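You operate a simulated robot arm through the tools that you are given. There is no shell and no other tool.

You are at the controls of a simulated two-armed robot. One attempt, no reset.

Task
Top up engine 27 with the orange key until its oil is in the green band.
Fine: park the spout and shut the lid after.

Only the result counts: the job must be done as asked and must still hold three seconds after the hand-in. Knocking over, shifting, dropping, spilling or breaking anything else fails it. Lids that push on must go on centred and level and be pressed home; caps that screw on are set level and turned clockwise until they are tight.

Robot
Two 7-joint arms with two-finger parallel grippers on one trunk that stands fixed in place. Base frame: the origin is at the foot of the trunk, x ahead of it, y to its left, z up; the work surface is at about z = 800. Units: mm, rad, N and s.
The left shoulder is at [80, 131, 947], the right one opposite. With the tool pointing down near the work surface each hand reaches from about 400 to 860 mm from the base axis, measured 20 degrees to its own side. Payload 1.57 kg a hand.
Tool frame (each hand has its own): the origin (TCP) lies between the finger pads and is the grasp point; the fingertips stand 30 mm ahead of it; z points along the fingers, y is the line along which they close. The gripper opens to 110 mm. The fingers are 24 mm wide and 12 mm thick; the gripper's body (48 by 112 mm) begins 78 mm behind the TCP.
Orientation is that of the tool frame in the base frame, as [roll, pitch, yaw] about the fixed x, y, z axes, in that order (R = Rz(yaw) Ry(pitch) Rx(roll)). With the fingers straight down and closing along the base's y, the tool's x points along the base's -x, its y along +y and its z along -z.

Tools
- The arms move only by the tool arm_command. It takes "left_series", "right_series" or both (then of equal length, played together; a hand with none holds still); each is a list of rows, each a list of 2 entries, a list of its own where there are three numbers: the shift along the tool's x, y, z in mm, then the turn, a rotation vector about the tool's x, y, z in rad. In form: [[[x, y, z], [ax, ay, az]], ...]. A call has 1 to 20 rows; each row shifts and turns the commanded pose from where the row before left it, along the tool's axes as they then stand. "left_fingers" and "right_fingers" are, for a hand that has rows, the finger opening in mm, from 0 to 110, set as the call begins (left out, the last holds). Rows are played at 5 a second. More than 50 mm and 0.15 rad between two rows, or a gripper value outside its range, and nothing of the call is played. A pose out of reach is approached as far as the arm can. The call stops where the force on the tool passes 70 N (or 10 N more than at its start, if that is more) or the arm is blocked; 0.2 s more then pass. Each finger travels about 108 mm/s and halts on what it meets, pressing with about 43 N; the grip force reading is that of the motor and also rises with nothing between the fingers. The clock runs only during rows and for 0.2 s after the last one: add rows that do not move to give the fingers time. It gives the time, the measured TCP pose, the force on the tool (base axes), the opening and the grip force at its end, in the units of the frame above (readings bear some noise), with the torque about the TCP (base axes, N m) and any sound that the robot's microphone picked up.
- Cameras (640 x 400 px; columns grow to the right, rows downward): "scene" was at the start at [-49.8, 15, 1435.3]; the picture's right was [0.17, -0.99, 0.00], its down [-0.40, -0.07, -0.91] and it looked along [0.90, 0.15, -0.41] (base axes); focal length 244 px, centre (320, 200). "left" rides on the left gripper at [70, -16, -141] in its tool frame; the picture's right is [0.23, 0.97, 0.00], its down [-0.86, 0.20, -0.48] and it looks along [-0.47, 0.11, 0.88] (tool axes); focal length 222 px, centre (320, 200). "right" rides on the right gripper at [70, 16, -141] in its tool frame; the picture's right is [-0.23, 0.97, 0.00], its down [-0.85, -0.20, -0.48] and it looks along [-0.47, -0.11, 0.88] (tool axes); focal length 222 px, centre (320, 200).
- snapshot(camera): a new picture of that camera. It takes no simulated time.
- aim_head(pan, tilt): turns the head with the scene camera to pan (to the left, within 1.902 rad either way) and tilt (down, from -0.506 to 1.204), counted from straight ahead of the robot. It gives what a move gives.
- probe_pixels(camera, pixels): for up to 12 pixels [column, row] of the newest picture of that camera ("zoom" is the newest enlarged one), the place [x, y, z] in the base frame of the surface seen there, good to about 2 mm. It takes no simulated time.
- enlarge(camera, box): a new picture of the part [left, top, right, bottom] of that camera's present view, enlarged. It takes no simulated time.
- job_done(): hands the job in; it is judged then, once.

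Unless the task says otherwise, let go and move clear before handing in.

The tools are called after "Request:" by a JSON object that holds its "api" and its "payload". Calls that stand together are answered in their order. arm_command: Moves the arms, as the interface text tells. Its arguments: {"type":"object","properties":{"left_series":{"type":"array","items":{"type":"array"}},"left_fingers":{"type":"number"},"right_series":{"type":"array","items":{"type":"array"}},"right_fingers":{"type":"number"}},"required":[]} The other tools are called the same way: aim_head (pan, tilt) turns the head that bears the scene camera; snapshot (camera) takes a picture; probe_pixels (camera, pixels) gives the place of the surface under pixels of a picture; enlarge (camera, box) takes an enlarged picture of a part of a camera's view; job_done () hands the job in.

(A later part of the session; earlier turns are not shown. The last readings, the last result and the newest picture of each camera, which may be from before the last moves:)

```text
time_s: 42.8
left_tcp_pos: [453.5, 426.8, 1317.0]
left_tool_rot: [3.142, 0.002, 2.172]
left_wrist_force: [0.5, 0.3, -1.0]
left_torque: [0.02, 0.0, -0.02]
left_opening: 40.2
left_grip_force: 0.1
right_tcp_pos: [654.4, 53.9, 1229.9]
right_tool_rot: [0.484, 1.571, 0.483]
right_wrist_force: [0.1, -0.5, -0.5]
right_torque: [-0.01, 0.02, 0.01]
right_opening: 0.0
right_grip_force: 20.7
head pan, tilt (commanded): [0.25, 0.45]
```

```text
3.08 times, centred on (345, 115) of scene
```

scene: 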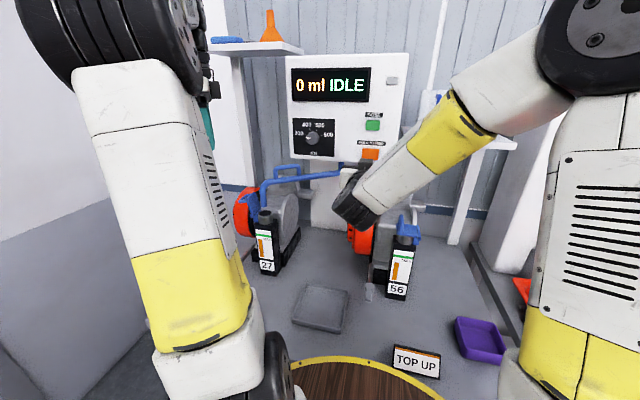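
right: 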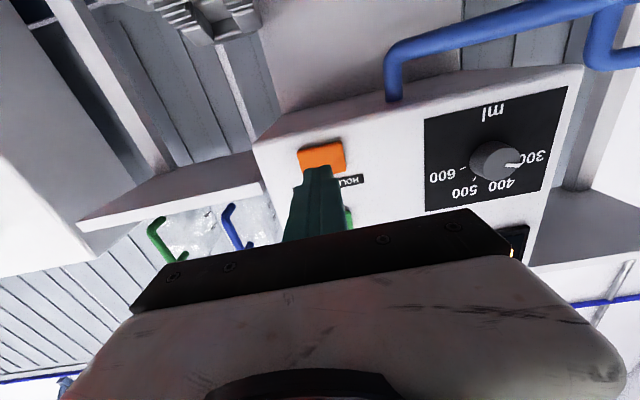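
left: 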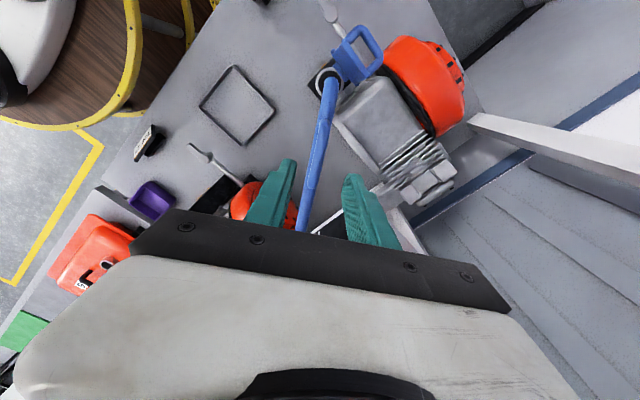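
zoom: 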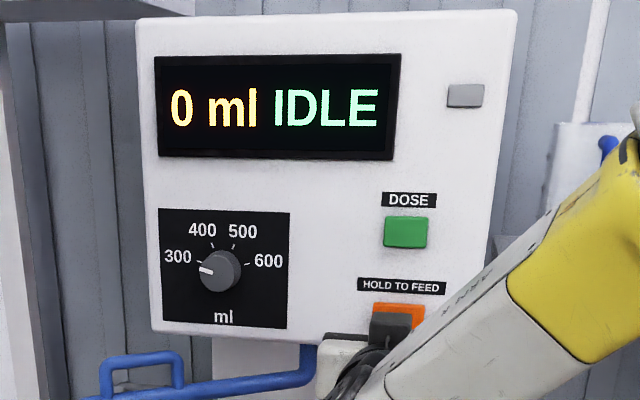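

No contact force yet (tip at x≈684) and the display is still idle. I'll give a brief pulse: press 6 mm, then back off 6 mm within one call, and read the result.

Request:
{"api": "arm_command", "payload": {"right_series": [[[0, 0, 3], [0, 0, 0]], [[0, 0, 3], [0, 0, 0]], [[0, 0, -7], [0, 0, 0]]], "right_fingers": 0}}

Request:
{"api": "enlarge", "payload": {"camera": "scene", "box": [280, 50, 410, 180]}}

Request:
{"api": "enlarge", "payload": {"camera": "scene", "box": [250, 215, 290, 275]}}

```text
time_s: 43.6
left_tcp_pos: [454.6, 426.2, 1316.2]
left_tool_rot: [-3.139, 0.001, 2.174]
left_wrist_force: [0.2, 0.6, 0.2]
left_torque: [0.0, 0.0, 0.02]
left_opening: 40.0
left_grip_force: 0.0
right_tcp_pos: [654.2, 55.0, 1230.6]
right_tool_rot: [1.366, 1.57, 1.367]
right_wrist_force: [1.0, 0.6, 0.1]
right_torque: [0.01, -0.02, 0.0]
right_opening: 0.0
right_grip_force: 21.1
head pan, tilt (commanded): [0.25, 0.45]
```

```text
3.08 times, centred on (345, 115) of scene
```

zoom: 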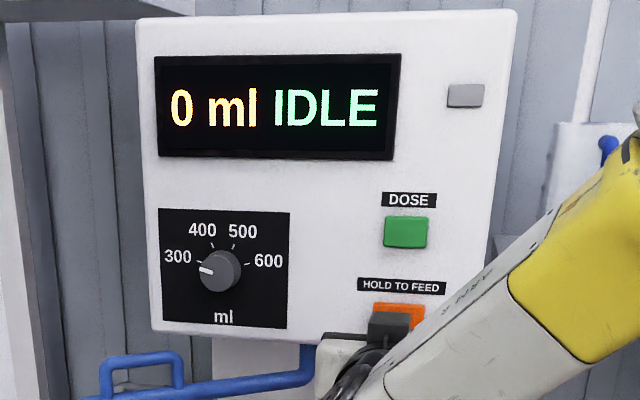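

```text
6.67 times, centred on (270, 245) of scene
```

zoom: 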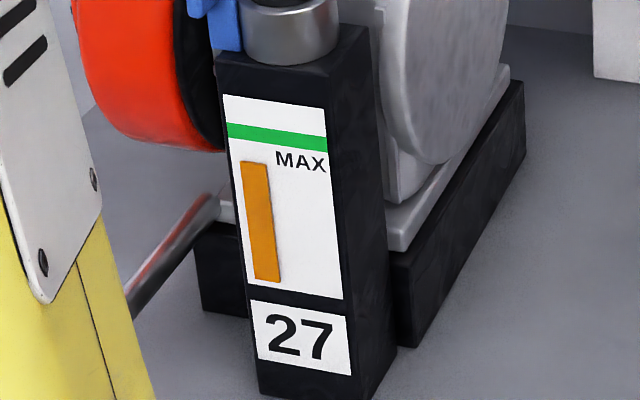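

That pulse was too shallow to register, since the display and level haven't changed. I'll press about 6 mm past the key face and hold one step to read force and display.

Request:
{"api": "arm_command", "payload": {"right_series": [[[0, 0, 7], [0, 0, 0]]], "right_fingers": 0}}

Request:
{"api": "enlarge", "payload": {"camera": "scene", "box": [280, 50, 410, 180]}}

Request:
{"api": "enlarge", "payload": {"camera": "scene", "box": [250, 215, 290, 275]}}

```text
time_s: 44.0
left_tcp_pos: [452.2, 426.4, 1316.8]
left_tool_rot: [3.142, 0.002, 2.173]
left_wrist_force: [0.1, 0.4, -0.4]
left_torque: [-0.03, -0.02, 0.01]
left_opening: 39.9
left_grip_force: 0.0
right_tcp_pos: [661.5, 54.0, 1229.9]
right_tool_rot: [2.34, 1.569, 2.34]
right_wrist_force: [-1.7, -0.3, 0.0]
right_torque: [0.01, 0.01, 0.01]
right_opening: 0.0
right_grip_force: 21.3
head pan, tilt (commanded): [0.25, 0.45]
```

```text
3.08 times, centred on (345, 115) of scene
```

zoom: 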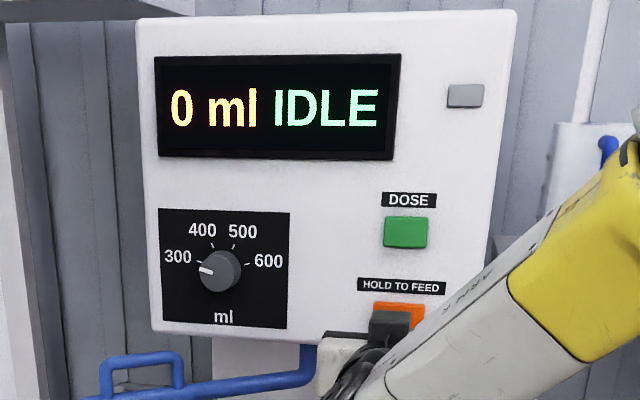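

```text
6.67 times, centred on (270, 245) of scene
```

zoom: 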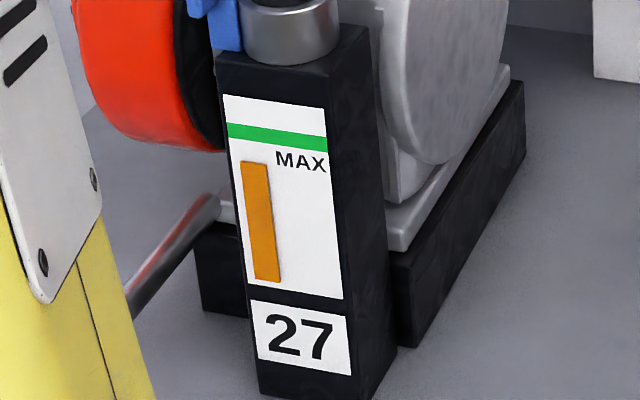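

The key is just being met (−1.7 N), but the display is still idle. I'll press 2 mm further and read again.

Request:
{"api": "arm_command", "payload": {"right_series": [[[0, 0, 2], [0, 0, 0]]], "right_fingers": 0}}

Request:
{"api": "enlarge", "payload": {"camera": "scene", "box": [280, 50, 410, 180]}}

Request:
{"api": "enlarge", "payload": {"camera": "scene", "box": [250, 215, 290, 275]}}

```text
time_s: 44.4
left_tcp_pos: [453.4, 425.4, 1317.8]
left_tool_rot: [-3.141, 0.0, 2.175]
left_wrist_force: [-0.5, 0.7, -0.2]
left_torque: [-0.02, -0.02, -0.01]
left_opening: 40.1
left_grip_force: 0.0
right_tcp_pos: [662.9, 53.8, 1229.5]
right_tool_rot: [0.035, 1.569, 0.036]
right_wrist_force: [-3.3, -1.3, -1.7]
right_torque: [-0.05, 0.03, -0.02]
right_opening: 0.0
right_grip_force: 21.7
head pan, tilt (commanded): [0.25, 0.45]
heard: click
```

```text
3.08 times, centred on (345, 115) of scene
```

zoom: 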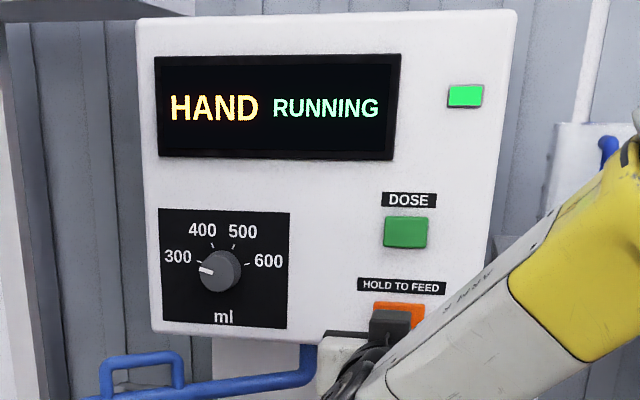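

```text
6.67 times, centred on (270, 245) of scene
```

zoom: 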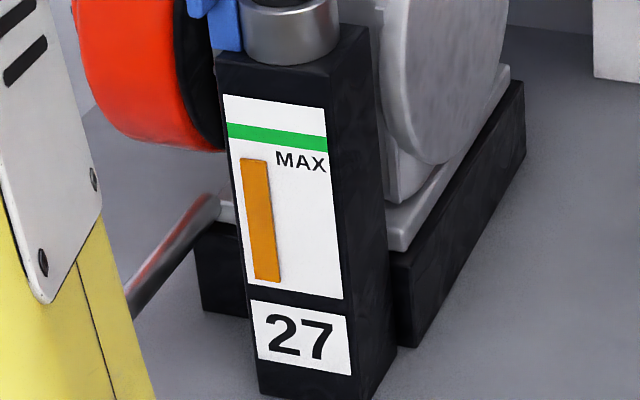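

A click sounded and the display reads HAND RUNNING; the oil's top has risen slightly to about row 158. I'll hold for one step and check both the level and the oil stream at the neck.

Request:
{"api": "arm_command", "payload": {"right_series": [[[0, 0, 0], [0, 0, 0]]]}}

Request:
{"api": "enlarge", "payload": {"camera": "scene", "box": [240, 185, 290, 225]}}

Request:
{"api": "enlarge", "payload": {"camera": "scene", "box": [250, 215, 290, 275]}}

```text
time_s: 44.8
left_tcp_pos: [454.6, 427.4, 1316.3]
left_tool_rot: [-3.141, 0.002, 2.174]
left_wrist_force: [0.2, -0.6, 0.6]
left_torque: [0.01, -0.01, -0.02]
left_opening: 40.0
left_grip_force: 0.0
right_tcp_pos: [663.8, 54.8, 1230.7]
right_tool_rot: [2.686, 1.57, 2.684]
right_wrist_force: [-3.1, -0.2, -1.4]
right_torque: [0.01, 0.04, -0.01]
right_opening: 0.2
right_grip_force: 21.4
head pan, tilt (commanded): [0.25, 0.45]
```

```text
10.00 times, centred on (265, 205) of scene
```

zoom: 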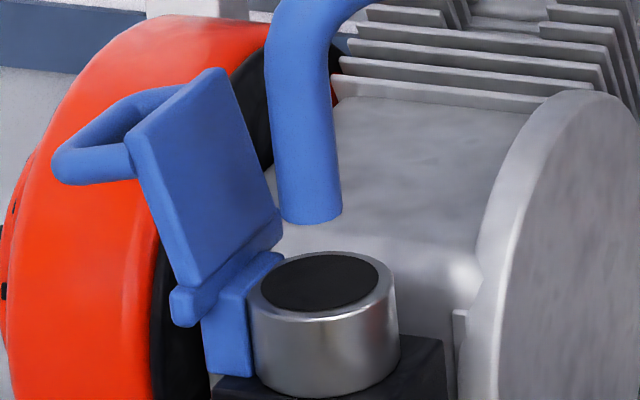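

```text
6.67 times, centred on (270, 245) of scene
```

zoom: 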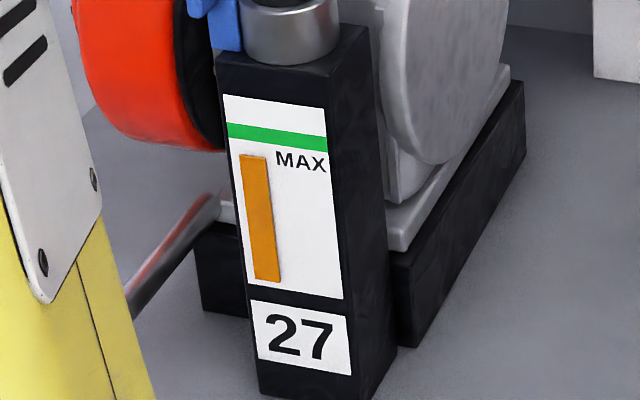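

The oil's top moved from about row 158 to 154 in 0.4 s, roughly 10 rows per second, with the band at rows 126–142 there. I'll hold about 0.8 s more and look again.

Request:
{"api": "arm_command", "payload": {"right_series": [[[0, 0, 0], [0, 0, 0]], [[0, 0, 0], [0, 0, 0]], [[0, 0, 0], [0, 0, 0]]]}}

Request:
{"api": "enlarge", "payload": {"camera": "scene", "box": [250, 215, 290, 275]}}

Request:
{"api": "enlarge", "payload": {"camera": "scene", "box": [258, 225, 282, 240]}}

```text
time_s: 45.6
left_tcp_pos: [454.1, 427.2, 1318.1]
left_tool_rot: [3.141, 0.003, 2.173]
left_wrist_force: [0.4, -0.5, -1.0]
left_torque: [-0.01, 0.03, 0.01]
left_opening: 40.1
left_grip_force: 0.0
right_tcp_pos: [663.1, 54.9, 1229.3]
right_tool_rot: [-2.364, 1.57, -2.364]
right_wrist_force: [-3.6, -0.1, -1.3]
right_torque: [-0.02, 0.02, 0.0]
right_opening: 0.1
right_grip_force: 21.3
head pan, tilt (commanded): [0.25, 0.45]
```

```text
6.67 times, centred on (270, 245) of scene
```

zoom: 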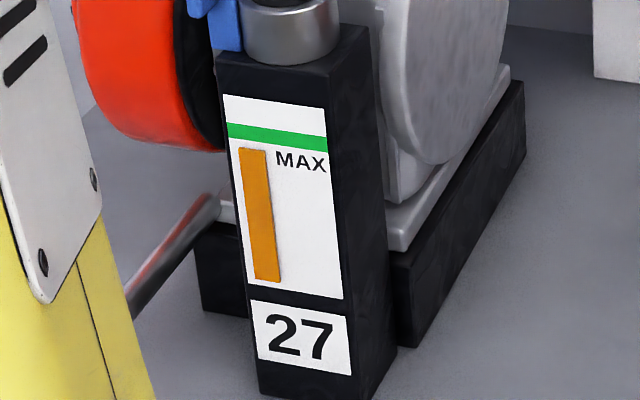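

```text
16.00 times, centred on (270, 232) of scene
```

zoom: 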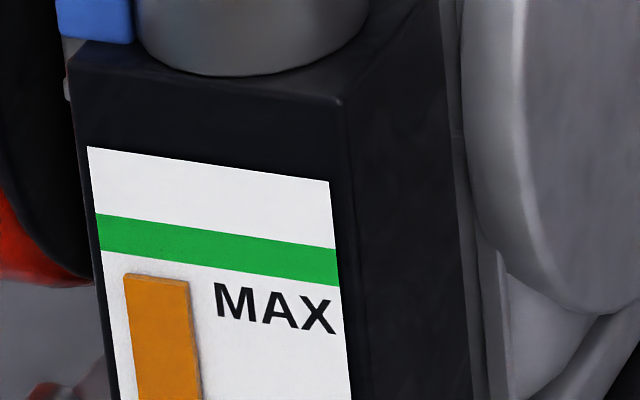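

At 16× the oil's top edge is at row ≈276, and the green band at that column spans rows 222–258, with the level rising about 20 rows per second. I'll hold about 0.8 s more, then release to check for run-on.

Request:
{"api": "arm_command", "payload": {"right_series": [[[0, 0, 0], [0, 0, 0]], [[0, 0, 0], [0, 0, 0]], [[0, 0, 0], [0, 0, 0]]]}}

Request:
{"api": "enlarge", "payload": {"camera": "scene", "box": [258, 225, 282, 240]}}

```text
time_s: 46.4
left_tcp_pos: [453.5, 427.3, 1317.0]
left_tool_rot: [3.141, 0.002, 2.173]
left_wrist_force: [-1.1, -0.3, 0.1]
left_torque: [-0.01, -0.01, -0.02]
left_opening: 40.0
left_grip_force: 0.1
right_tcp_pos: [662.7, 54.9, 1230.1]
right_tool_rot: [-2.618, 1.571, -2.617]
right_wrist_force: [-3.3, 0.0, -0.8]
right_torque: [0.02, 0.04, 0.0]
right_opening: 0.1
right_grip_force: 21.4
head pan, tilt (commanded): [0.25, 0.45]
```

```text
16.00 times, centred on (270, 232) of scene
```

zoom: 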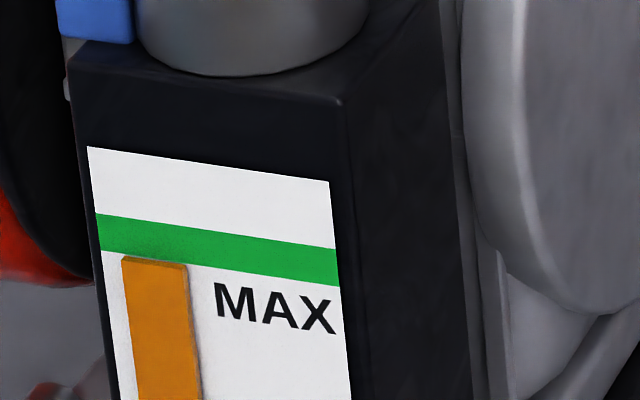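

The oil's top is now at row ≈260, just touching the band's lower edge. I'll hold one more short step and then release in the next call.

Request:
{"api": "arm_command", "payload": {"right_series": [[[0, 0, 0], [0, 0, 0]], [[0, 0, -6], [0, 0, 0]]]}}

Request:
{"api": "enlarge", "payload": {"camera": "scene", "box": [280, 50, 410, 180]}}

Request:
{"api": "enlarge", "payload": {"camera": "scene", "box": [258, 225, 282, 240]}}

```text
time_s: 47.0
left_tcp_pos: [454.8, 426.0, 1317.3]
left_tool_rot: [-3.14, 0.002, 2.172]
left_wrist_force: [-0.1, 0.5, -0.8]
left_torque: [0.0, 0.0, -0.02]
left_opening: 40.1
left_grip_force: 0.1
right_tcp_pos: [657.2, 53.5, 1230.5]
right_tool_rot: [1.304, 1.571, 1.306]
right_wrist_force: [0.9, -0.5, -0.1]
right_torque: [0.01, 0.0, -0.01]
right_opening: 0.1
right_grip_force: 21.2
head pan, tilt (commanded): [0.25, 0.45]
```

```text
3.08 times, centred on (345, 115) of scene
```

zoom: 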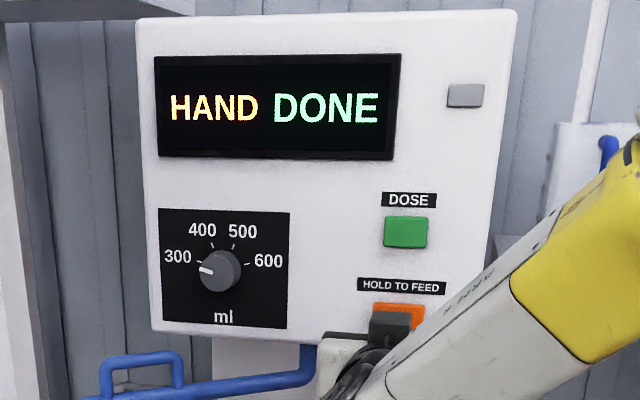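

```text
16.00 times, centred on (270, 232) of scene
```

zoom: 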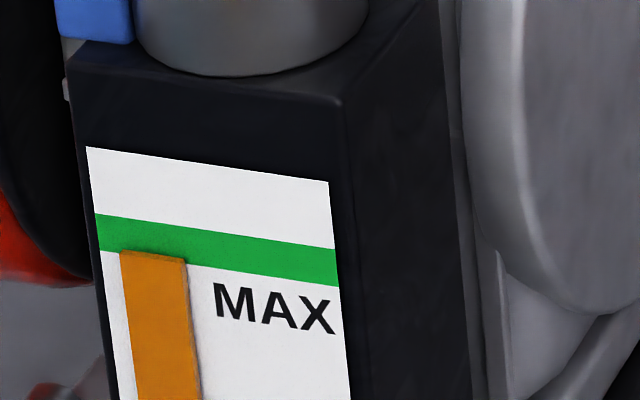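

Releasing shows HAND DONE and the oil's top is at row ≈253, just inside the band's lower part. I'll wait a second to see whether any run-on adds to it.

Request:
{"api": "arm_command", "payload": {"right_series": [[[0, 0, 0], [0, 0, 0]], [[0, 0, 0], [0, 0, 0]], [[0, 0, 0], [0, 0, 0]], [[0, 0, 0], [0, 0, 0]], [[0, 0, 0], [0, 0, 0]]]}}

Request:
{"api": "enlarge", "payload": {"camera": "scene", "box": [258, 225, 282, 240]}}

Request:
{"api": "probe_pixels", "payload": {"camera": "zoom", "pixels": [[155, 262], [155, 300], [155, 251], [225, 237], [225, 268], [225, 245], [215, 262], [300, 250], [300, 277], [120, 220], [112, 248]]}}

```text
time_s: 48.2
left_tcp_pos: [454.4, 426.5, 1317.5]
left_tool_rot: [-3.141, 0.001, 2.173]
left_wrist_force: [-0.5, 0.7, 1.0]
left_torque: [0.01, -0.02, 0.02]
left_opening: 40.0
left_grip_force: 0.0
right_tcp_pos: [656.9, 54.8, 1229.2]
right_tool_rot: [1.314, 1.569, 1.313]
right_wrist_force: [0.5, -0.3, -0.1]
right_torque: [0.01, -0.06, -0.02]
right_opening: 0.0
right_grip_force: 21.4
head pan, tilt (commanded): [0.25, 0.45]
```

```text
16.00 times, centred on (270, 232) of scene
```

zoom: 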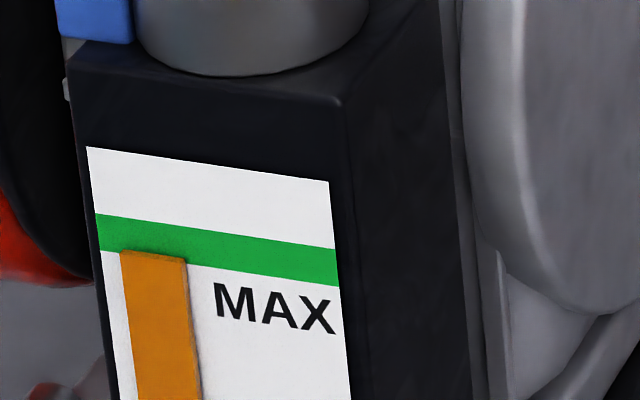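

```text
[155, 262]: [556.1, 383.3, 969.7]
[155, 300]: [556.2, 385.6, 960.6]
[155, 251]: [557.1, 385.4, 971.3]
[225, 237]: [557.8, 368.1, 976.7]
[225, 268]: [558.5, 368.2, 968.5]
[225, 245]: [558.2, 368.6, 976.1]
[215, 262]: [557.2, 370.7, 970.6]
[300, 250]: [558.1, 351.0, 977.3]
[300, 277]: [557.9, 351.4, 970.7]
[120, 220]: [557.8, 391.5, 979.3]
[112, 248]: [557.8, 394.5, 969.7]
```

The level is steady with no run-on, at z≈971 against a band of about 969–978, so it's in but near the bottom edge. I'll give one more short pulse of about 0.5 s to bring it to the middle.

Request:
{"api": "arm_command", "payload": {"right_series": [[[0, 0, 6], [0, 0, 0]], [[0, 0, 0], [0, 0, 0]], [[0, 0, 0], [0, 0, 0]], [[0, 0, -6], [0, 0, 0]]]}}

Request:
{"api": "enlarge", "payload": {"camera": "scene", "box": [280, 50, 410, 180]}}

Request:
{"api": "enlarge", "payload": {"camera": "scene", "box": [258, 225, 282, 240]}}

```text
time_s: 49.2
left_tcp_pos: [452.6, 427.2, 1317.7]
left_tool_rot: [-3.139, 0.003, 2.174]
left_wrist_force: [0.6, 0.4, 1.1]
left_torque: [0.03, 0.0, 0.02]
left_opening: 39.8
left_grip_force: 0.0
right_tcp_pos: [658.0, 54.3, 1229.9]
right_tool_rot: [0.88, 1.57, 0.878]
right_wrist_force: [0.2, 0.0, -0.2]
right_torque: [0.03, 0.02, -0.02]
right_opening: 0.1
right_grip_force: 21.2
head pan, tilt (commanded): [0.25, 0.45]
heard: click
```

```text
3.08 times, centred on (345, 115) of scene
```

zoom: 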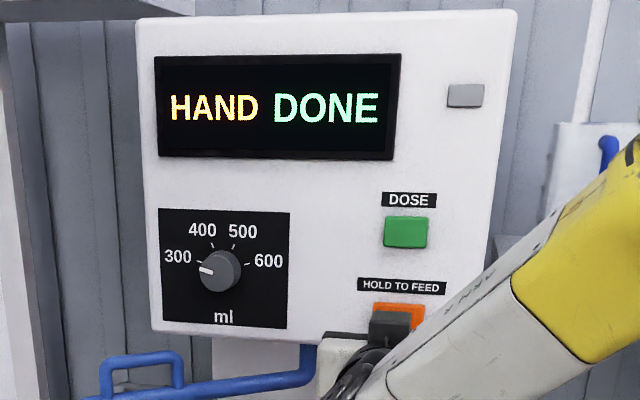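

```text
16.00 times, centred on (270, 232) of scene
```

zoom: 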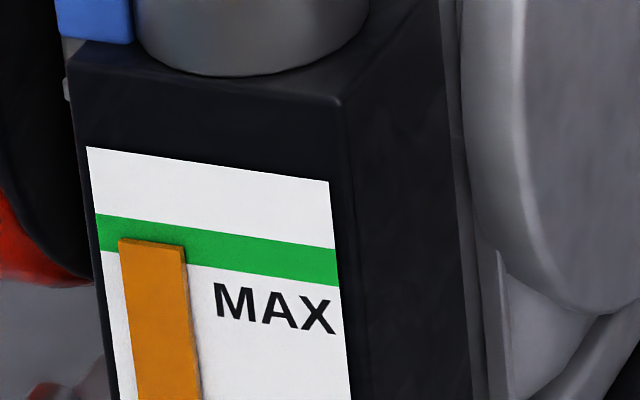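

The oil's top is at row ≈241, right in the middle of the green band (222–258), and the display shows HAND DONE. I'll retract the right hand along the way it came.

Request:
{"api": "arm_command", "payload": {"right_series": [[[0, 0, -30], [0, 0, 0]], [[0, 0, -40], [0, 0, 0]], [[0, 0, -48], [0, 0, 0]], [[-30, -18, 0], [0, 0, 0]], [[-30, -18, 0], [0, 0, 0]], [[-30, -18, 0], [0, 0, 0]], [[0, 0, 0], [0, 0, 0]]]}}

Request:
{"api": "arm_command", "payload": {"right_series": [[[0, 0, 0], [0, 0.1428, 0]], [[0, 0, 0], [0, 0.1428, 0]], [[0, 0, 0], [0, 0.1428, 0]], [[0, 0, 0], [0, 0.1428, 0]], [[0, 0, 0], [0, 0.1428, 0]], [[0, 0, 0], [0, 0.1428, 0]], [[0, 0, 0], [0, 0.1428, 0]], [[0, 0, 0], [0, 0.1428, 0]], [[0, 0, 0], [0, 0.1428, 0]], [[0, 0, 0], [0, 0.1428, 0]], [[0, 0, 0], [0, 0.1428, 0]], [[0, 0, 0], [0, 0, 0]]]}}

Request:
{"api": "snapshot", "payload": {"camera": "scene"}}

```text
time_s: 50.8
left_tcp_pos: [453.5, 427.3, 1316.9]
left_tool_rot: [3.141, 0.002, 2.173]
left_wrist_force: [-0.3, 0.2, -0.7]
left_torque: [-0.01, 0.04, -0.01]
left_opening: 39.9
left_grip_force: 0.1
right_tcp_pos: [538.7, 0.5, 1319.2]
right_tool_rot: [-0.749, 1.57, -0.748]
right_wrist_force: [-0.9, -0.1, -0.4]
right_torque: [0.01, -0.02, -0.01]
right_opening: 0.0
right_grip_force: 21.7
head pan, tilt (commanded): [0.25, 0.45]
```

```text
time_s: 53.4
left_tcp_pos: [454.3, 428.5, 1316.3]
left_tool_rot: [-3.14, 0.002, 2.173]
left_wrist_force: [0.9, -0.2, 0.2]
left_torque: [-0.02, 0.0, 0.0]
left_opening: 39.9
left_grip_force: 0.0
right_tcp_pos: [539.6, 0.6, 1319.2]
right_tool_rot: [-3.141, 0.0, 3.141]
right_wrist_force: [0.3, 0.7, 0.2]
right_torque: [0.01, 0.02, -0.01]
right_opening: 0.4
right_grip_force: 22.0
head pan, tilt (commanded): [0.25, 0.45]
```

```text
taken
```

scene: 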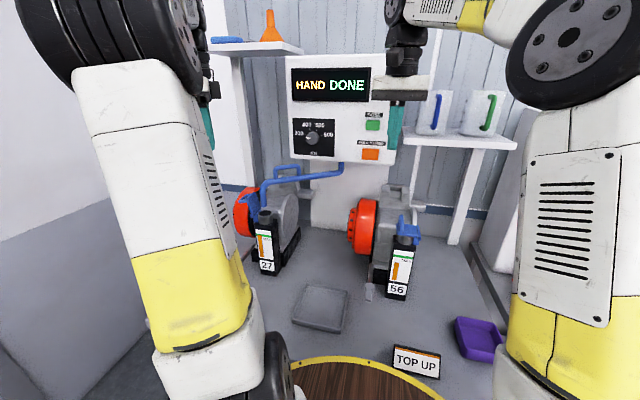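

Both the level and display are settled. I'll send the right hand back to its side and bring the left hand back above the spout handle along the exact reverse path.

Request:
{"api": "arm_command", "payload": {"right_series": [[[22.4, -24, -16.8], [0, 0, 0]], [[22.4, -24, -16.8], [0, 0, 0]], [[22.4, -24, -16.8], [0, 0, 0]], [[22.4, -24, -16.8], [0, 0, 0]], [[22.4, -24, -16.8], [0, 0, 0]], [[0, 0, 0], [0, 0, 0]]], "left_series": [[[-37.4, 15.6, 0], [0, 0, 0]], [[-37.4, 15.6, 0], [0, 0, 0]], [[-37.4, 15.6, 0], [0, 0, 0]], [[-37.4, 15.6, 0], [0, 0, 0]], [[-37.4, 15.6, 0], [0, 0, 0]], [[0, 0, 0], [0, 0, 0]]], "left_fingers": 44}}

Request:
{"api": "snapshot", "payload": {"camera": "left"}}

Request:
{"api": "enlarge", "payload": {"camera": "left", "box": [220, 40, 440, 260]}}

```text
time_s: 54.8
left_tcp_pos: [622.3, 315.1, 1317.7]
left_tool_rot: [-3.14, -0.001, 2.173]
left_wrist_force: [-0.7, 1.0, -0.6]
left_torque: [0.01, 0.04, 0.01]
left_opening: 44.0
left_grip_force: 0.1
right_tcp_pos: [426.3, -120.2, 1403.5]
right_tool_rot: [3.141, 0.0, -3.141]
right_wrist_force: [-0.4, -0.8, 0.5]
right_torque: [-0.02, 0.02, -0.02]
right_opening: 0.0
right_grip_force: 21.5
head pan, tilt (commanded): [0.25, 0.45]
```

```text
taken
```

left: 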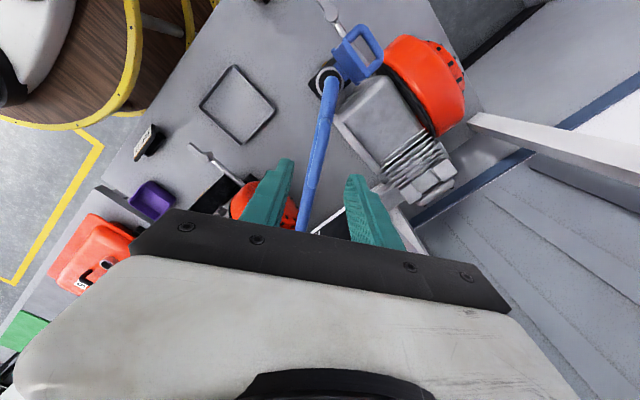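

```text
1.82 times, centred on (330, 150) of left
```

zoom: 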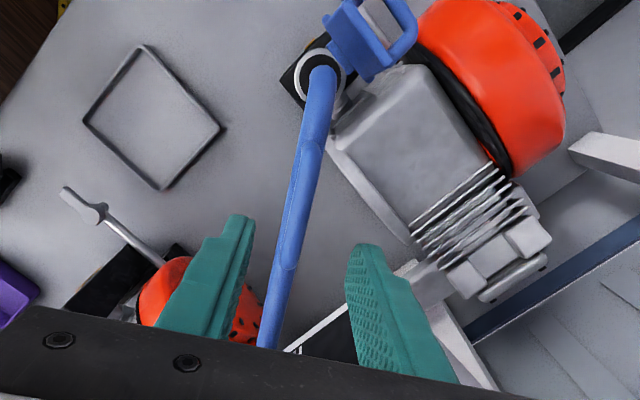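

The left hand is back at (622, 315, 1318), with the handle running between the open fingers. I'll descend 120 mm and close on it.

Request:
{"api": "arm_command", "payload": {"left_series": [[[0, 0, 35], [0, 0, 0]], [[0, 0, 35], [0, 0, 0]], [[0, 0, 30], [0, 0, 0]], [[0, 0, 20], [0, 0, 0]], [[0, 0, 0], [0, 0, 0]]], "left_fingers": 44}}

Request:
{"api": "enlarge", "payload": {"camera": "left", "box": [220, 40, 440, 260]}}

```text
time_s: 56.0
left_tcp_pos: [624.2, 315.5, 1198.1]
left_tool_rot: [-3.14, 0.002, 2.173]
left_wrist_force: [-0.3, -0.2, 0.2]
left_torque: [0.01, -0.02, 0.01]
left_opening: 44.2
left_grip_force: 0.0
right_tcp_pos: [427.3, -118.6, 1404.0]
right_tool_rot: [-3.14, 0.0, -3.14]
right_wrist_force: [0.9, 0.1, -0.1]
right_torque: [-0.01, -0.03, -0.03]
right_opening: 0.0
right_grip_force: 20.8
head pan, tilt (commanded): [0.25, 0.45]
```

```text
1.82 times, centred on (330, 150) of left
```

zoom: 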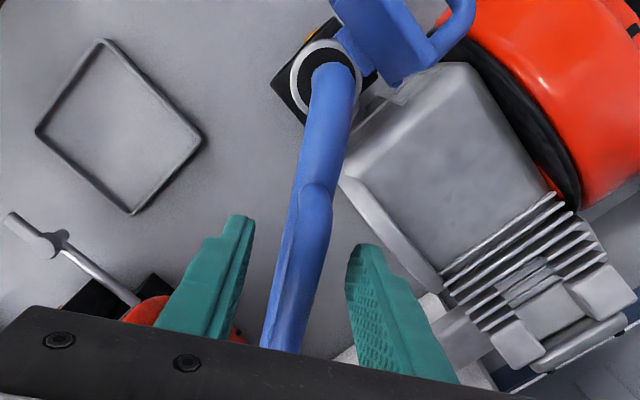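

Request:
{"api": "arm_command", "payload": {"left_series": [[[0, 0, 0], [0, 0, 0]], [[0, 0, 0], [0, 0, 0]], [[0, 0, 0], [0, 0, 0]], [[0, 0, 0], [0, 0, 0]]], "left_fingers": 0}}

```text
time_s: 57.0
left_tcp_pos: [622.1, 315.8, 1198.9]
left_tool_rot: [3.141, 0.001, 2.174]
left_wrist_force: [3.1, 1.7, -0.9]
left_torque: [-0.03, -0.04, 0.74]
left_opening: 13.7
left_grip_force: 30.4
right_tcp_pos: [427.7, -119.9, 1404.1]
right_tool_rot: [-3.141, 0.0, 3.14]
right_wrist_force: [-0.9, 0.0, 0.0]
right_torque: [0.0, -0.01, 0.0]
right_opening: 0.0
right_grip_force: 21.3
head pan, tilt (commanded): [0.25, 0.45]
```

The handle is held again (13.7 mm). I'll swing the spout back toward its parked heading, first half now.

Request:
{"api": "arm_command", "payload": {"left_series": [[[-0.25, -10.07, 0], [0, 0, -0.05]], [[-0.25, -10.07, 0], [0, 0, -0.05]], [[-0.25, -10.07, 0], [0, 0, -0.05]], [[-0.25, -10.07, 0], [0, 0, -0.05]], [[-0.25, -10.07, 0], [0, 0, -0.05]], [[-0.25, -10.07, 0], [0, 0, -0.05]], [[-0.25, -10.07, 0], [0, 0, -0.05]], [[-0.25, -10.07, 0], [0, 0, -0.05]], [[-0.25, -10.07, 0], [0, 0, -0.05]], [[-0.25, -10.07, 0], [0, 0, -0.05]], [[0, 0, 0], [0, 0, 0]]]}}

Request:
{"api": "snapshot", "payload": {"camera": "left"}}

```text
time_s: 59.4
left_tcp_pos: [557.8, 240.2, 1198.5]
left_tool_rot: [-3.141, 0.002, 2.672]
left_wrist_force: [22.1, -7.6, 13.3]
left_torque: [-0.04, -0.15, 0.46]
left_opening: 13.6
left_grip_force: 29.6
right_tcp_pos: [428.3, -119.6, 1403.2]
right_tool_rot: [3.141, 0.0, -3.141]
right_wrist_force: [-0.9, -0.6, -0.1]
right_torque: [0.01, -0.02, 0.02]
right_opening: 0.0
right_grip_force: 21.5
head pan, tilt (commanded): [0.25, 0.45]
```

```text
taken
```

left: 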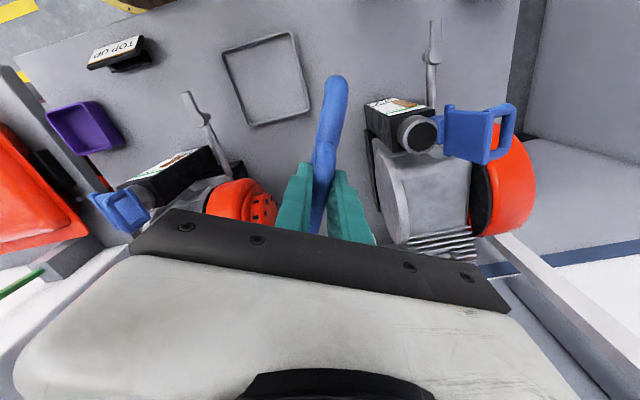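

The swing goes well; a 22 N pull toward the pivot tells me to ease inward about 1 mm. I'll continue to the parked heading in small steps.

Request:
{"api": "arm_command", "payload": {"left_series": [[[-1.0, -10.07, -0.3], [0, 0, -0.05]], [[-0.5, -10.07, 0], [0, 0, -0.05]], [[-0.25, -10.07, 0], [0, 0, -0.05]], [[-0.25, -10.07, 0], [0, 0, -0.05]], [[-0.25, -10.07, 0], [0, 0, -0.05]], [[-0.25, -10.07, 0], [0, 0, -0.05]], [[-0.25, -10.07, 0], [0, 0, -0.05]], [[-0.25, -10.07, 0], [0, 0, -0.05]], [[0, 0, 0], [0, 0, 0]]]}}

Request:
{"api": "snapshot", "payload": {"camera": "left"}}

```text
time_s: 61.4
left_tcp_pos: [536.3, 163.3, 1197.9]
left_tool_rot: [-3.141, -0.003, 3.073]
left_wrist_force: [3.7, 0.8, -4.9]
left_torque: [0.0, -0.55, 0.32]
left_opening: 13.7
left_grip_force: 30.3
right_tcp_pos: [426.6, -119.1, 1403.6]
right_tool_rot: [3.141, 0.001, -3.141]
right_wrist_force: [1.1, 0.8, 0.6]
right_torque: [-0.02, 0.0, 0.0]
right_opening: 0.0
right_grip_force: 21.6
head pan, tilt (commanded): [0.25, 0.45]
```

```text
taken
```

left: 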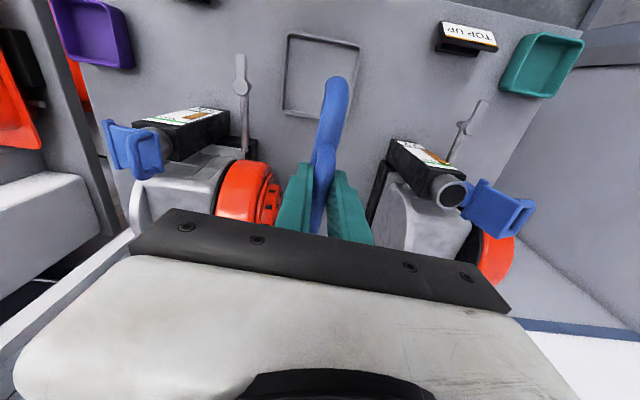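

The yaw is 3.073 versus 3.145 when it was parked, so about 0.072 rad remains. I'll finish the swing and hold.

Request:
{"api": "arm_command", "payload": {"left_series": [[[-0.13, -7.3, 0], [0, 0, -0.036]], [[-0.13, -7.3, 0], [0, 0, -0.036]], [[0, 0, 0], [0, 0, 0]], [[0, 0, 0], [0, 0, 0]]]}}

Request:
{"api": "snapshot", "payload": {"camera": "left"}}

Request:
{"api": "probe_pixels", "payload": {"camera": "left", "pixels": [[336, 83], [333, 95], [330, 110], [325, 130], [320, 150], [316, 170], [340, 95], [326, 95]]}}

```text
time_s: 62.4
left_tcp_pos: [534.5, 148.8, 1198.0]
left_tool_rot: [-3.139, -0.002, -3.139]
left_wrist_force: [-3.1, -0.2, -14.3]
left_torque: [0.0, 0.24, 0.09]
left_opening: 13.8
left_grip_force: 30.2
right_tcp_pos: [427.7, -119.3, 1403.2]
right_tool_rot: [-3.141, 0.001, 3.142]
right_wrist_force: [0.2, 0.6, 0.3]
right_torque: [0.0, -0.04, -0.01]
right_opening: 0.0
right_grip_force: 21.4
head pan, tilt (commanded): [0.25, 0.45]
```

```text
taken
```

left: 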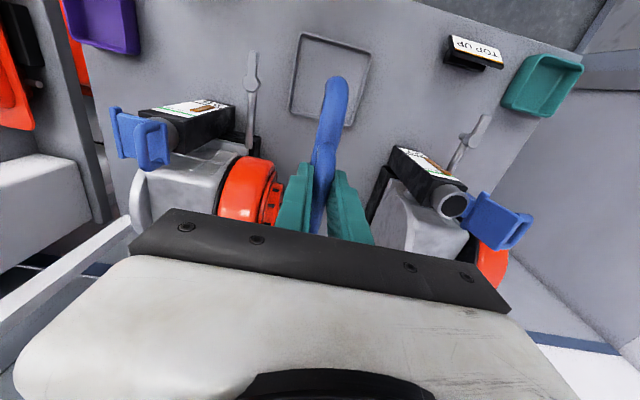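

```text
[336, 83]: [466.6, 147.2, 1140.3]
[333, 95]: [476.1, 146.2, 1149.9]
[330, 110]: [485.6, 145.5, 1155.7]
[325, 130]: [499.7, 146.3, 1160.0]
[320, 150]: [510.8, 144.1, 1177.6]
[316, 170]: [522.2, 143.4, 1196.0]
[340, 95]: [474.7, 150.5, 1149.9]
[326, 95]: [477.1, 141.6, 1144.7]
```

The spout is back at its original heading (yaw −3.139, y≈149). I'll open the fingers, lift off, and compare it with its original place in the scene view.

Request:
{"api": "arm_command", "payload": {"left_series": [[[0, 0, 0], [0, 0, 0]], [[0, 0, 0], [0, 0, 0]], [[0, 0, -30], [0, 0, 0]], [[0, 0, -35], [0, 0, 0]], [[0, 0, -35], [0, 0, 0]], [[0, 0, -20], [0, 0, 0]], [[0, 0, 0], [0, 0, 0]]], "left_fingers": 44}}

Request:
{"api": "snapshot", "payload": {"camera": "left"}}

Request:
{"api": "probe_pixels", "payload": {"camera": "left", "pixels": [[330, 83], [326, 100], [322, 125], [318, 140], [314, 160], [311, 175], [308, 190], [303, 220]]}}

Request:
{"api": "aim_head", "payload": {"pan": 0.2, "tilt": 0.55}}

Request:
{"api": "snapshot", "payload": {"camera": "scene"}}

Request:
{"api": "enlarge", "payload": {"camera": "scene", "box": [295, 130, 345, 215]}}

```text
time_s: 64.0
left_tcp_pos: [535.7, 148.4, 1319.2]
left_tool_rot: [-3.14, 0.001, -3.139]
left_wrist_force: [0.0, -0.6, -0.1]
left_torque: [-0.01, 0.01, 0.0]
left_opening: 43.9
left_grip_force: 0.1
right_tcp_pos: [426.7, -119.6, 1402.4]
right_tool_rot: [3.141, 0.0, -3.141]
right_wrist_force: [0.2, 0.8, -1.0]
right_torque: [0.03, 0.0, -0.01]
right_opening: 0.0
right_grip_force: 21.2
head pan, tilt (commanded): [0.25, 0.45]
```

```text
taken
```

left: 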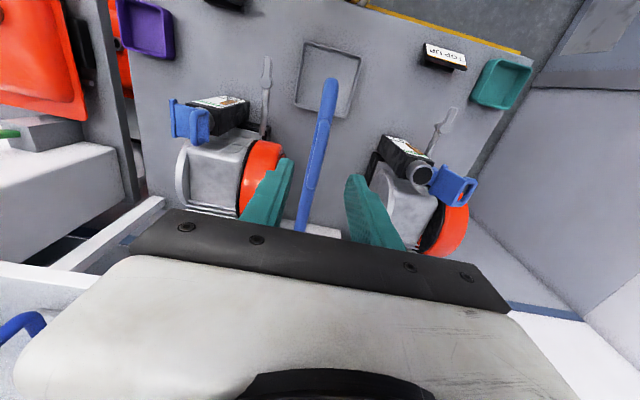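

```text
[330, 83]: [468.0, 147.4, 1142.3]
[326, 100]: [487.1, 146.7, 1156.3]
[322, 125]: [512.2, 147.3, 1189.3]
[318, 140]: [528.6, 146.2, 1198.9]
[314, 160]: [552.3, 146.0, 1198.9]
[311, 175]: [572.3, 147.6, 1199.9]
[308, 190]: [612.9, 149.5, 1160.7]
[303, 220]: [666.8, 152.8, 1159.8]
```

```text
time_s: 64.7
left_tcp_pos: [536.1, 148.7, 1318.3]
left_tool_rot: [-3.139, 0.0, -3.14]
left_wrist_force: [0.1, -0.4, 0.5]
left_torque: [-0.01, -0.02, -0.02]
left_opening: 44.2
left_grip_force: 0.1
right_tcp_pos: [426.6, -118.5, 1402.8]
right_tool_rot: [3.141, -0.001, -3.141]
right_wrist_force: [-0.2, 0.4, 0.8]
right_torque: [-0.01, -0.03, 0.0]
right_opening: 0.1
right_grip_force: 21.6
head pan, tilt (commanded): [0.201, 0.55]
```

```text
taken
```

scene: 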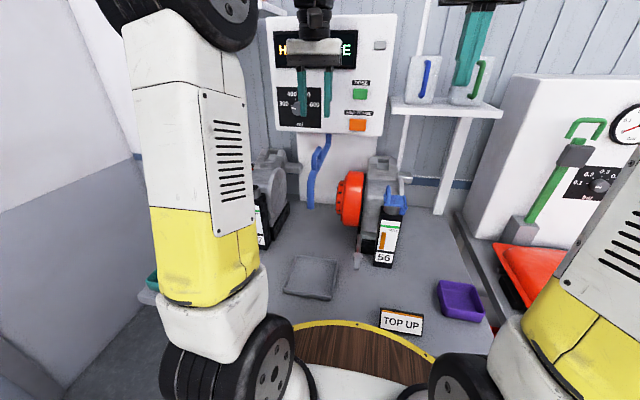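

```text
4.71 times, centred on (320, 172) of scene
```

zoom: 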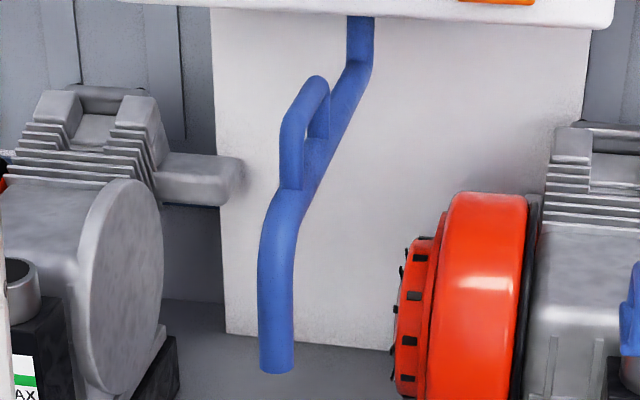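

The spout is within about 1.5 mm of its original parked place (mouth at cols 259–295 against 257–292 before). Next I'll shut the lid: move the left hand, fingers closed, to its outer side at about (582, 482).

Request:
{"api": "arm_command", "payload": {"left_series": [[[-5.75, 41.5, 0], [0, 0, 0]], [[-5.75, 41.5, 0], [0, 0, 0]], [[-5.75, 41.5, 0], [0, 0, 0]], [[-5.75, 41.5, 0], [0, 0, 0]], [[-5.75, 41.5, 0], [0, 0, 0]], [[-5.75, 41.5, 0], [0, 0, 0]], [[-5.75, 41.5, 0], [0, 0, 0]], [[-5.75, 41.5, 0], [0, 0, 0]], [[0, 0, 0], [0, 0, 0]]], "left_fingers": 0}}

Request:
{"api": "snapshot", "payload": {"camera": "left"}}

Request:
{"api": "enlarge", "payload": {"camera": "left", "box": [200, 60, 420, 240]}}

```text
time_s: 66.7
left_tcp_pos: [576.2, 448.3, 1315.9]
left_tool_rot: [3.141, 0.001, -3.139]
left_wrist_force: [1.1, 0.0, -0.1]
left_torque: [0.0, 0.03, 0.01]
left_opening: 0.0
left_grip_force: 20.9
left hand out of reach, approached as far as the arm can: row 8
right_tcp_pos: [426.7, -118.7, 1403.9]
right_tool_rot: [3.141, -0.001, -3.14]
right_wrist_force: [-0.3, -0.2, -0.1]
right_torque: [0.01, 0.01, 0.0]
right_opening: 0.1
right_grip_force: 21.3
head pan, tilt (commanded): [0.201, 0.55]
```

```text
taken
```

left: 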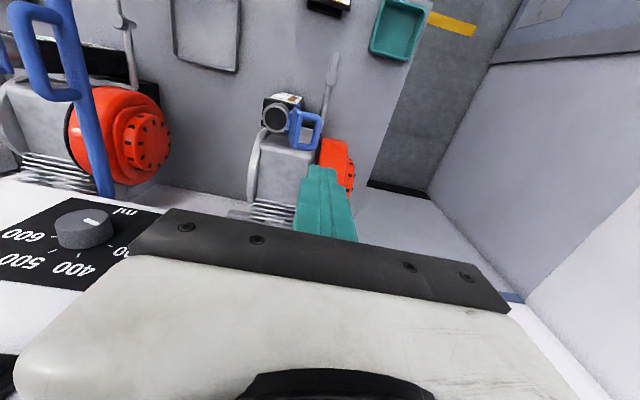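

```text
2.22 times, centred on (310, 150) of left
```

zoom: 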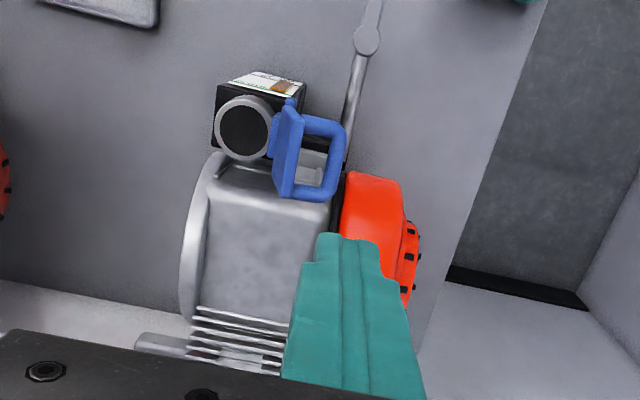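

The last step was out of reach this high up, so the hand stopped at (576, 448, 1316). I'll descend to about z=1210 first, still well above the lid, and then check the position.

Request:
{"api": "arm_command", "payload": {"left_series": [[[3, 0, 27], [0, 0, 0]], [[3, 0, 27], [0, 0, 0]], [[0, 0, 27], [0, 0, 0]], [[0, 0, 27], [0, 0, 0]], [[0, 0, 0], [0, 0, 0]]], "left_fingers": 0}}

Request:
{"api": "enlarge", "payload": {"camera": "left", "box": [200, 60, 420, 240]}}

```text
time_s: 67.9
left_tcp_pos: [571.1, 450.2, 1205.9]
left_tool_rot: [-3.138, 0.0, -3.14]
left_wrist_force: [0.0, 0.7, -0.6]
left_torque: [-0.02, -0.02, 0.02]
left_opening: 0.2
left_grip_force: 21.1
right_tcp_pos: [427.6, -119.9, 1402.5]
right_tool_rot: [3.142, 0.0, -3.141]
right_wrist_force: [-0.4, 0.4, 0.6]
right_torque: [-0.01, 0.0, 0.0]
right_opening: 0.0
right_grip_force: 21.5
head pan, tilt (commanded): [0.201, 0.55]
```

```text
2.22 times, centred on (310, 150) of left
```

zoom: 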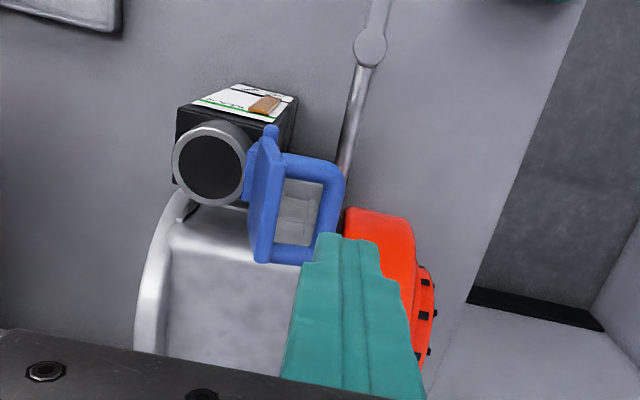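

The hand is at (571, 450, 1206). I'll probe the loop's outer edge and shift 35 mm to the left before going lower.

Request:
{"api": "probe_pixels", "payload": {"camera": "zoom", "pixels": [[335, 200], [330, 225], [315, 165], [255, 200], [275, 160], [290, 258], [268, 250], [340, 185]]}}

Request:
{"api": "arm_command", "payload": {"left_series": [[[0, 18, 0], [0, 0, 0]], [[0, 18, 0], [0, 0, 0]], [[0, 0, 0], [0, 0, 0]]], "left_fingers": 0}}

```text
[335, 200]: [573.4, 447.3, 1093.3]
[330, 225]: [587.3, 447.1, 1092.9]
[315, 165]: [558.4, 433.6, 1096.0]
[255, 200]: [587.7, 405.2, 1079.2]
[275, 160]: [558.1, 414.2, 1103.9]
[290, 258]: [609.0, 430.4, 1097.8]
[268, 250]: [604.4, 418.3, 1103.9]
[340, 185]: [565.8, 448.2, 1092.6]
```

```text
time_s: 68.7
left_tcp_pos: [570.1, 484.7, 1206.0]
left_tool_rot: [-3.139, 0.0, -3.14]
left_wrist_force: [-0.1, 0.4, -0.3]
left_torque: [0.01, 0.01, 0.0]
left_opening: 0.2
left_grip_force: 21.2
right_tcp_pos: [427.1, -119.1, 1403.4]
right_tool_rot: [3.141, 0.0, -3.14]
right_wrist_force: [-0.2, 0.3, 0.4]
right_torque: [0.01, -0.04, 0.0]
right_opening: 0.0
right_grip_force: 21.5
head pan, tilt (commanded): [0.201, 0.55]
```

The loop's outer edge is at y≈452 with its bar near z≈1088, and the hand is at y=485. I'll descend so the tips reach about z=1074, beside the loop.

Request:
{"api": "arm_command", "payload": {"left_series": [[[-4, 0, 27], [0, 0, 0]], [[-4, 0, 27], [0, 0, 0]], [[0, 0, 27], [0, 0, 0]], [[0, 0, 20], [0, 0, 0]], [[0, 0, 0], [0, 0, 0]]], "left_fingers": 0}}

Request:
{"api": "enlarge", "payload": {"camera": "left", "box": [200, 60, 420, 240]}}

Request:
{"api": "aim_head", "payload": {"pan": 0.3, "tilt": 0.45}}

Request:
{"api": "snapshot", "payload": {"camera": "scene"}}

```text
time_s: 69.9
left_tcp_pos: [578.2, 484.4, 1104.5]
left_tool_rot: [-3.141, -0.001, -3.138]
left_wrist_force: [-0.4, 0.5, -0.4]
left_torque: [-0.05, 0.01, 0.07]
left_opening: 0.2
left_grip_force: 21.4
right_tcp_pos: [426.6, -120.5, 1403.7]
right_tool_rot: [3.141, 0.001, 3.141]
right_wrist_force: [-0.5, 0.3, -0.2]
right_torque: [0.01, 0.02, 0.01]
right_opening: 0.0
right_grip_force: 21.9
head pan, tilt (commanded): [0.201, 0.55]
```

```text
2.22 times, centred on (310, 150) of left
```

zoom: 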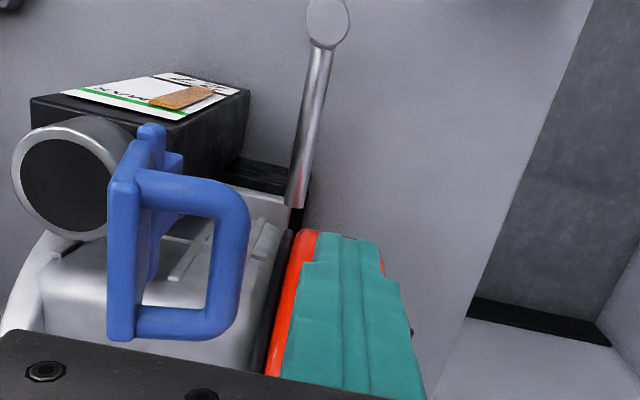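

```text
time_s: 70.6
left_tcp_pos: [578.5, 484.2, 1105.9]
left_tool_rot: [-3.139, 0.0, -3.139]
left_wrist_force: [0.1, -0.1, 0.2]
left_torque: [-0.03, -0.01, 0.0]
left_opening: 0.2
left_grip_force: 20.8
right_tcp_pos: [427.1, -119.5, 1404.1]
right_tool_rot: [3.142, 0.001, -3.141]
right_wrist_force: [-0.1, 0.3, -0.2]
right_torque: [0.03, -0.01, 0.02]
right_opening: 0.2
right_grip_force: 21.5
head pan, tilt (commanded): [0.3, 0.45]
```

```text
taken
```

scene: 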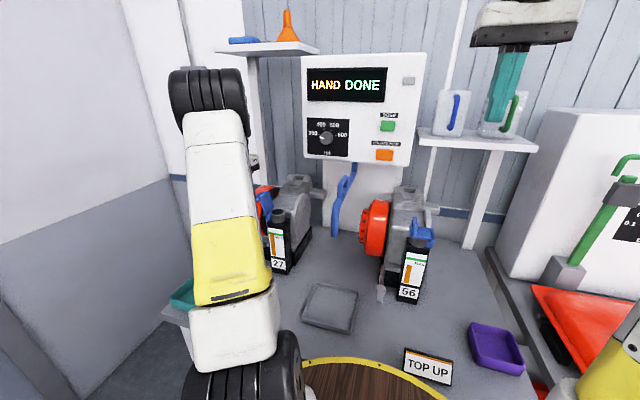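

The closed fingers are now to the left of the loop, with a clear gap. I'll push toward −y in small steps and watch the lid rise.

Request:
{"api": "arm_command", "payload": {"left_series": [[[0, -10, 0], [0, 0, 0]], [[0, -10, 0], [0, 0, 0]], [[0, -8, 0], [0, 0, 0]], [[0, -8, 0], [0, 0, 0]], [[0, -8, 0], [0, 0, 0]], [[0, -6, 0], [0, 0, 0]], [[0, 0, 0], [0, 0, 0]]], "left_fingers": 0}}

Request:
{"api": "enlarge", "payload": {"camera": "left", "box": [200, 60, 420, 240]}}

Request:
{"api": "enlarge", "payload": {"camera": "scene", "box": [245, 165, 305, 225]}}

```text
time_s: 72.2
left_tcp_pos: [577.4, 433.6, 1105.0]
left_tool_rot: [-3.14, -0.002, 3.141]
left_wrist_force: [-0.6, 0.6, -0.7]
left_torque: [-0.03, 0.01, 0.01]
left_opening: 0.0
left_grip_force: 21.4
right_tcp_pos: [426.1, -119.6, 1403.4]
right_tool_rot: [-3.141, -0.001, 3.142]
right_wrist_force: [0.4, 0.0, -0.7]
right_torque: [0.0, 0.02, 0.04]
right_opening: 0.1
right_grip_force: 21.5
head pan, tilt (commanded): [0.3, 0.45]
```

```text
2.22 times, centred on (310, 150) of left
```

zoom: 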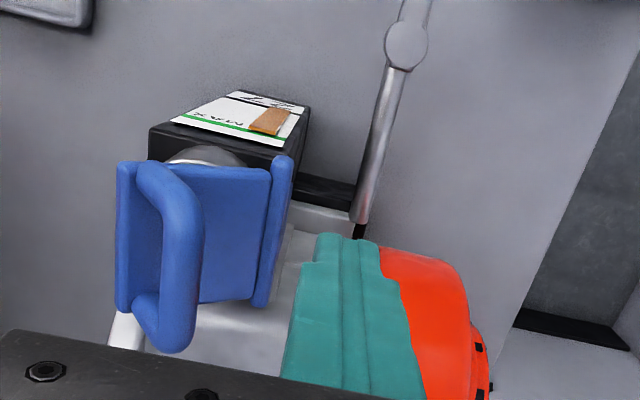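

```text
6.67 times, centred on (275, 195) of scene
```

zoom: 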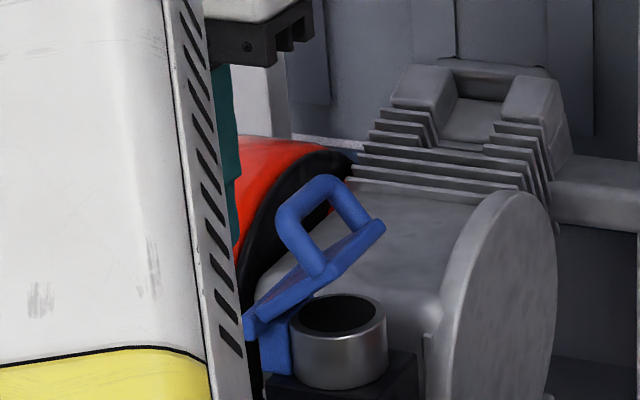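

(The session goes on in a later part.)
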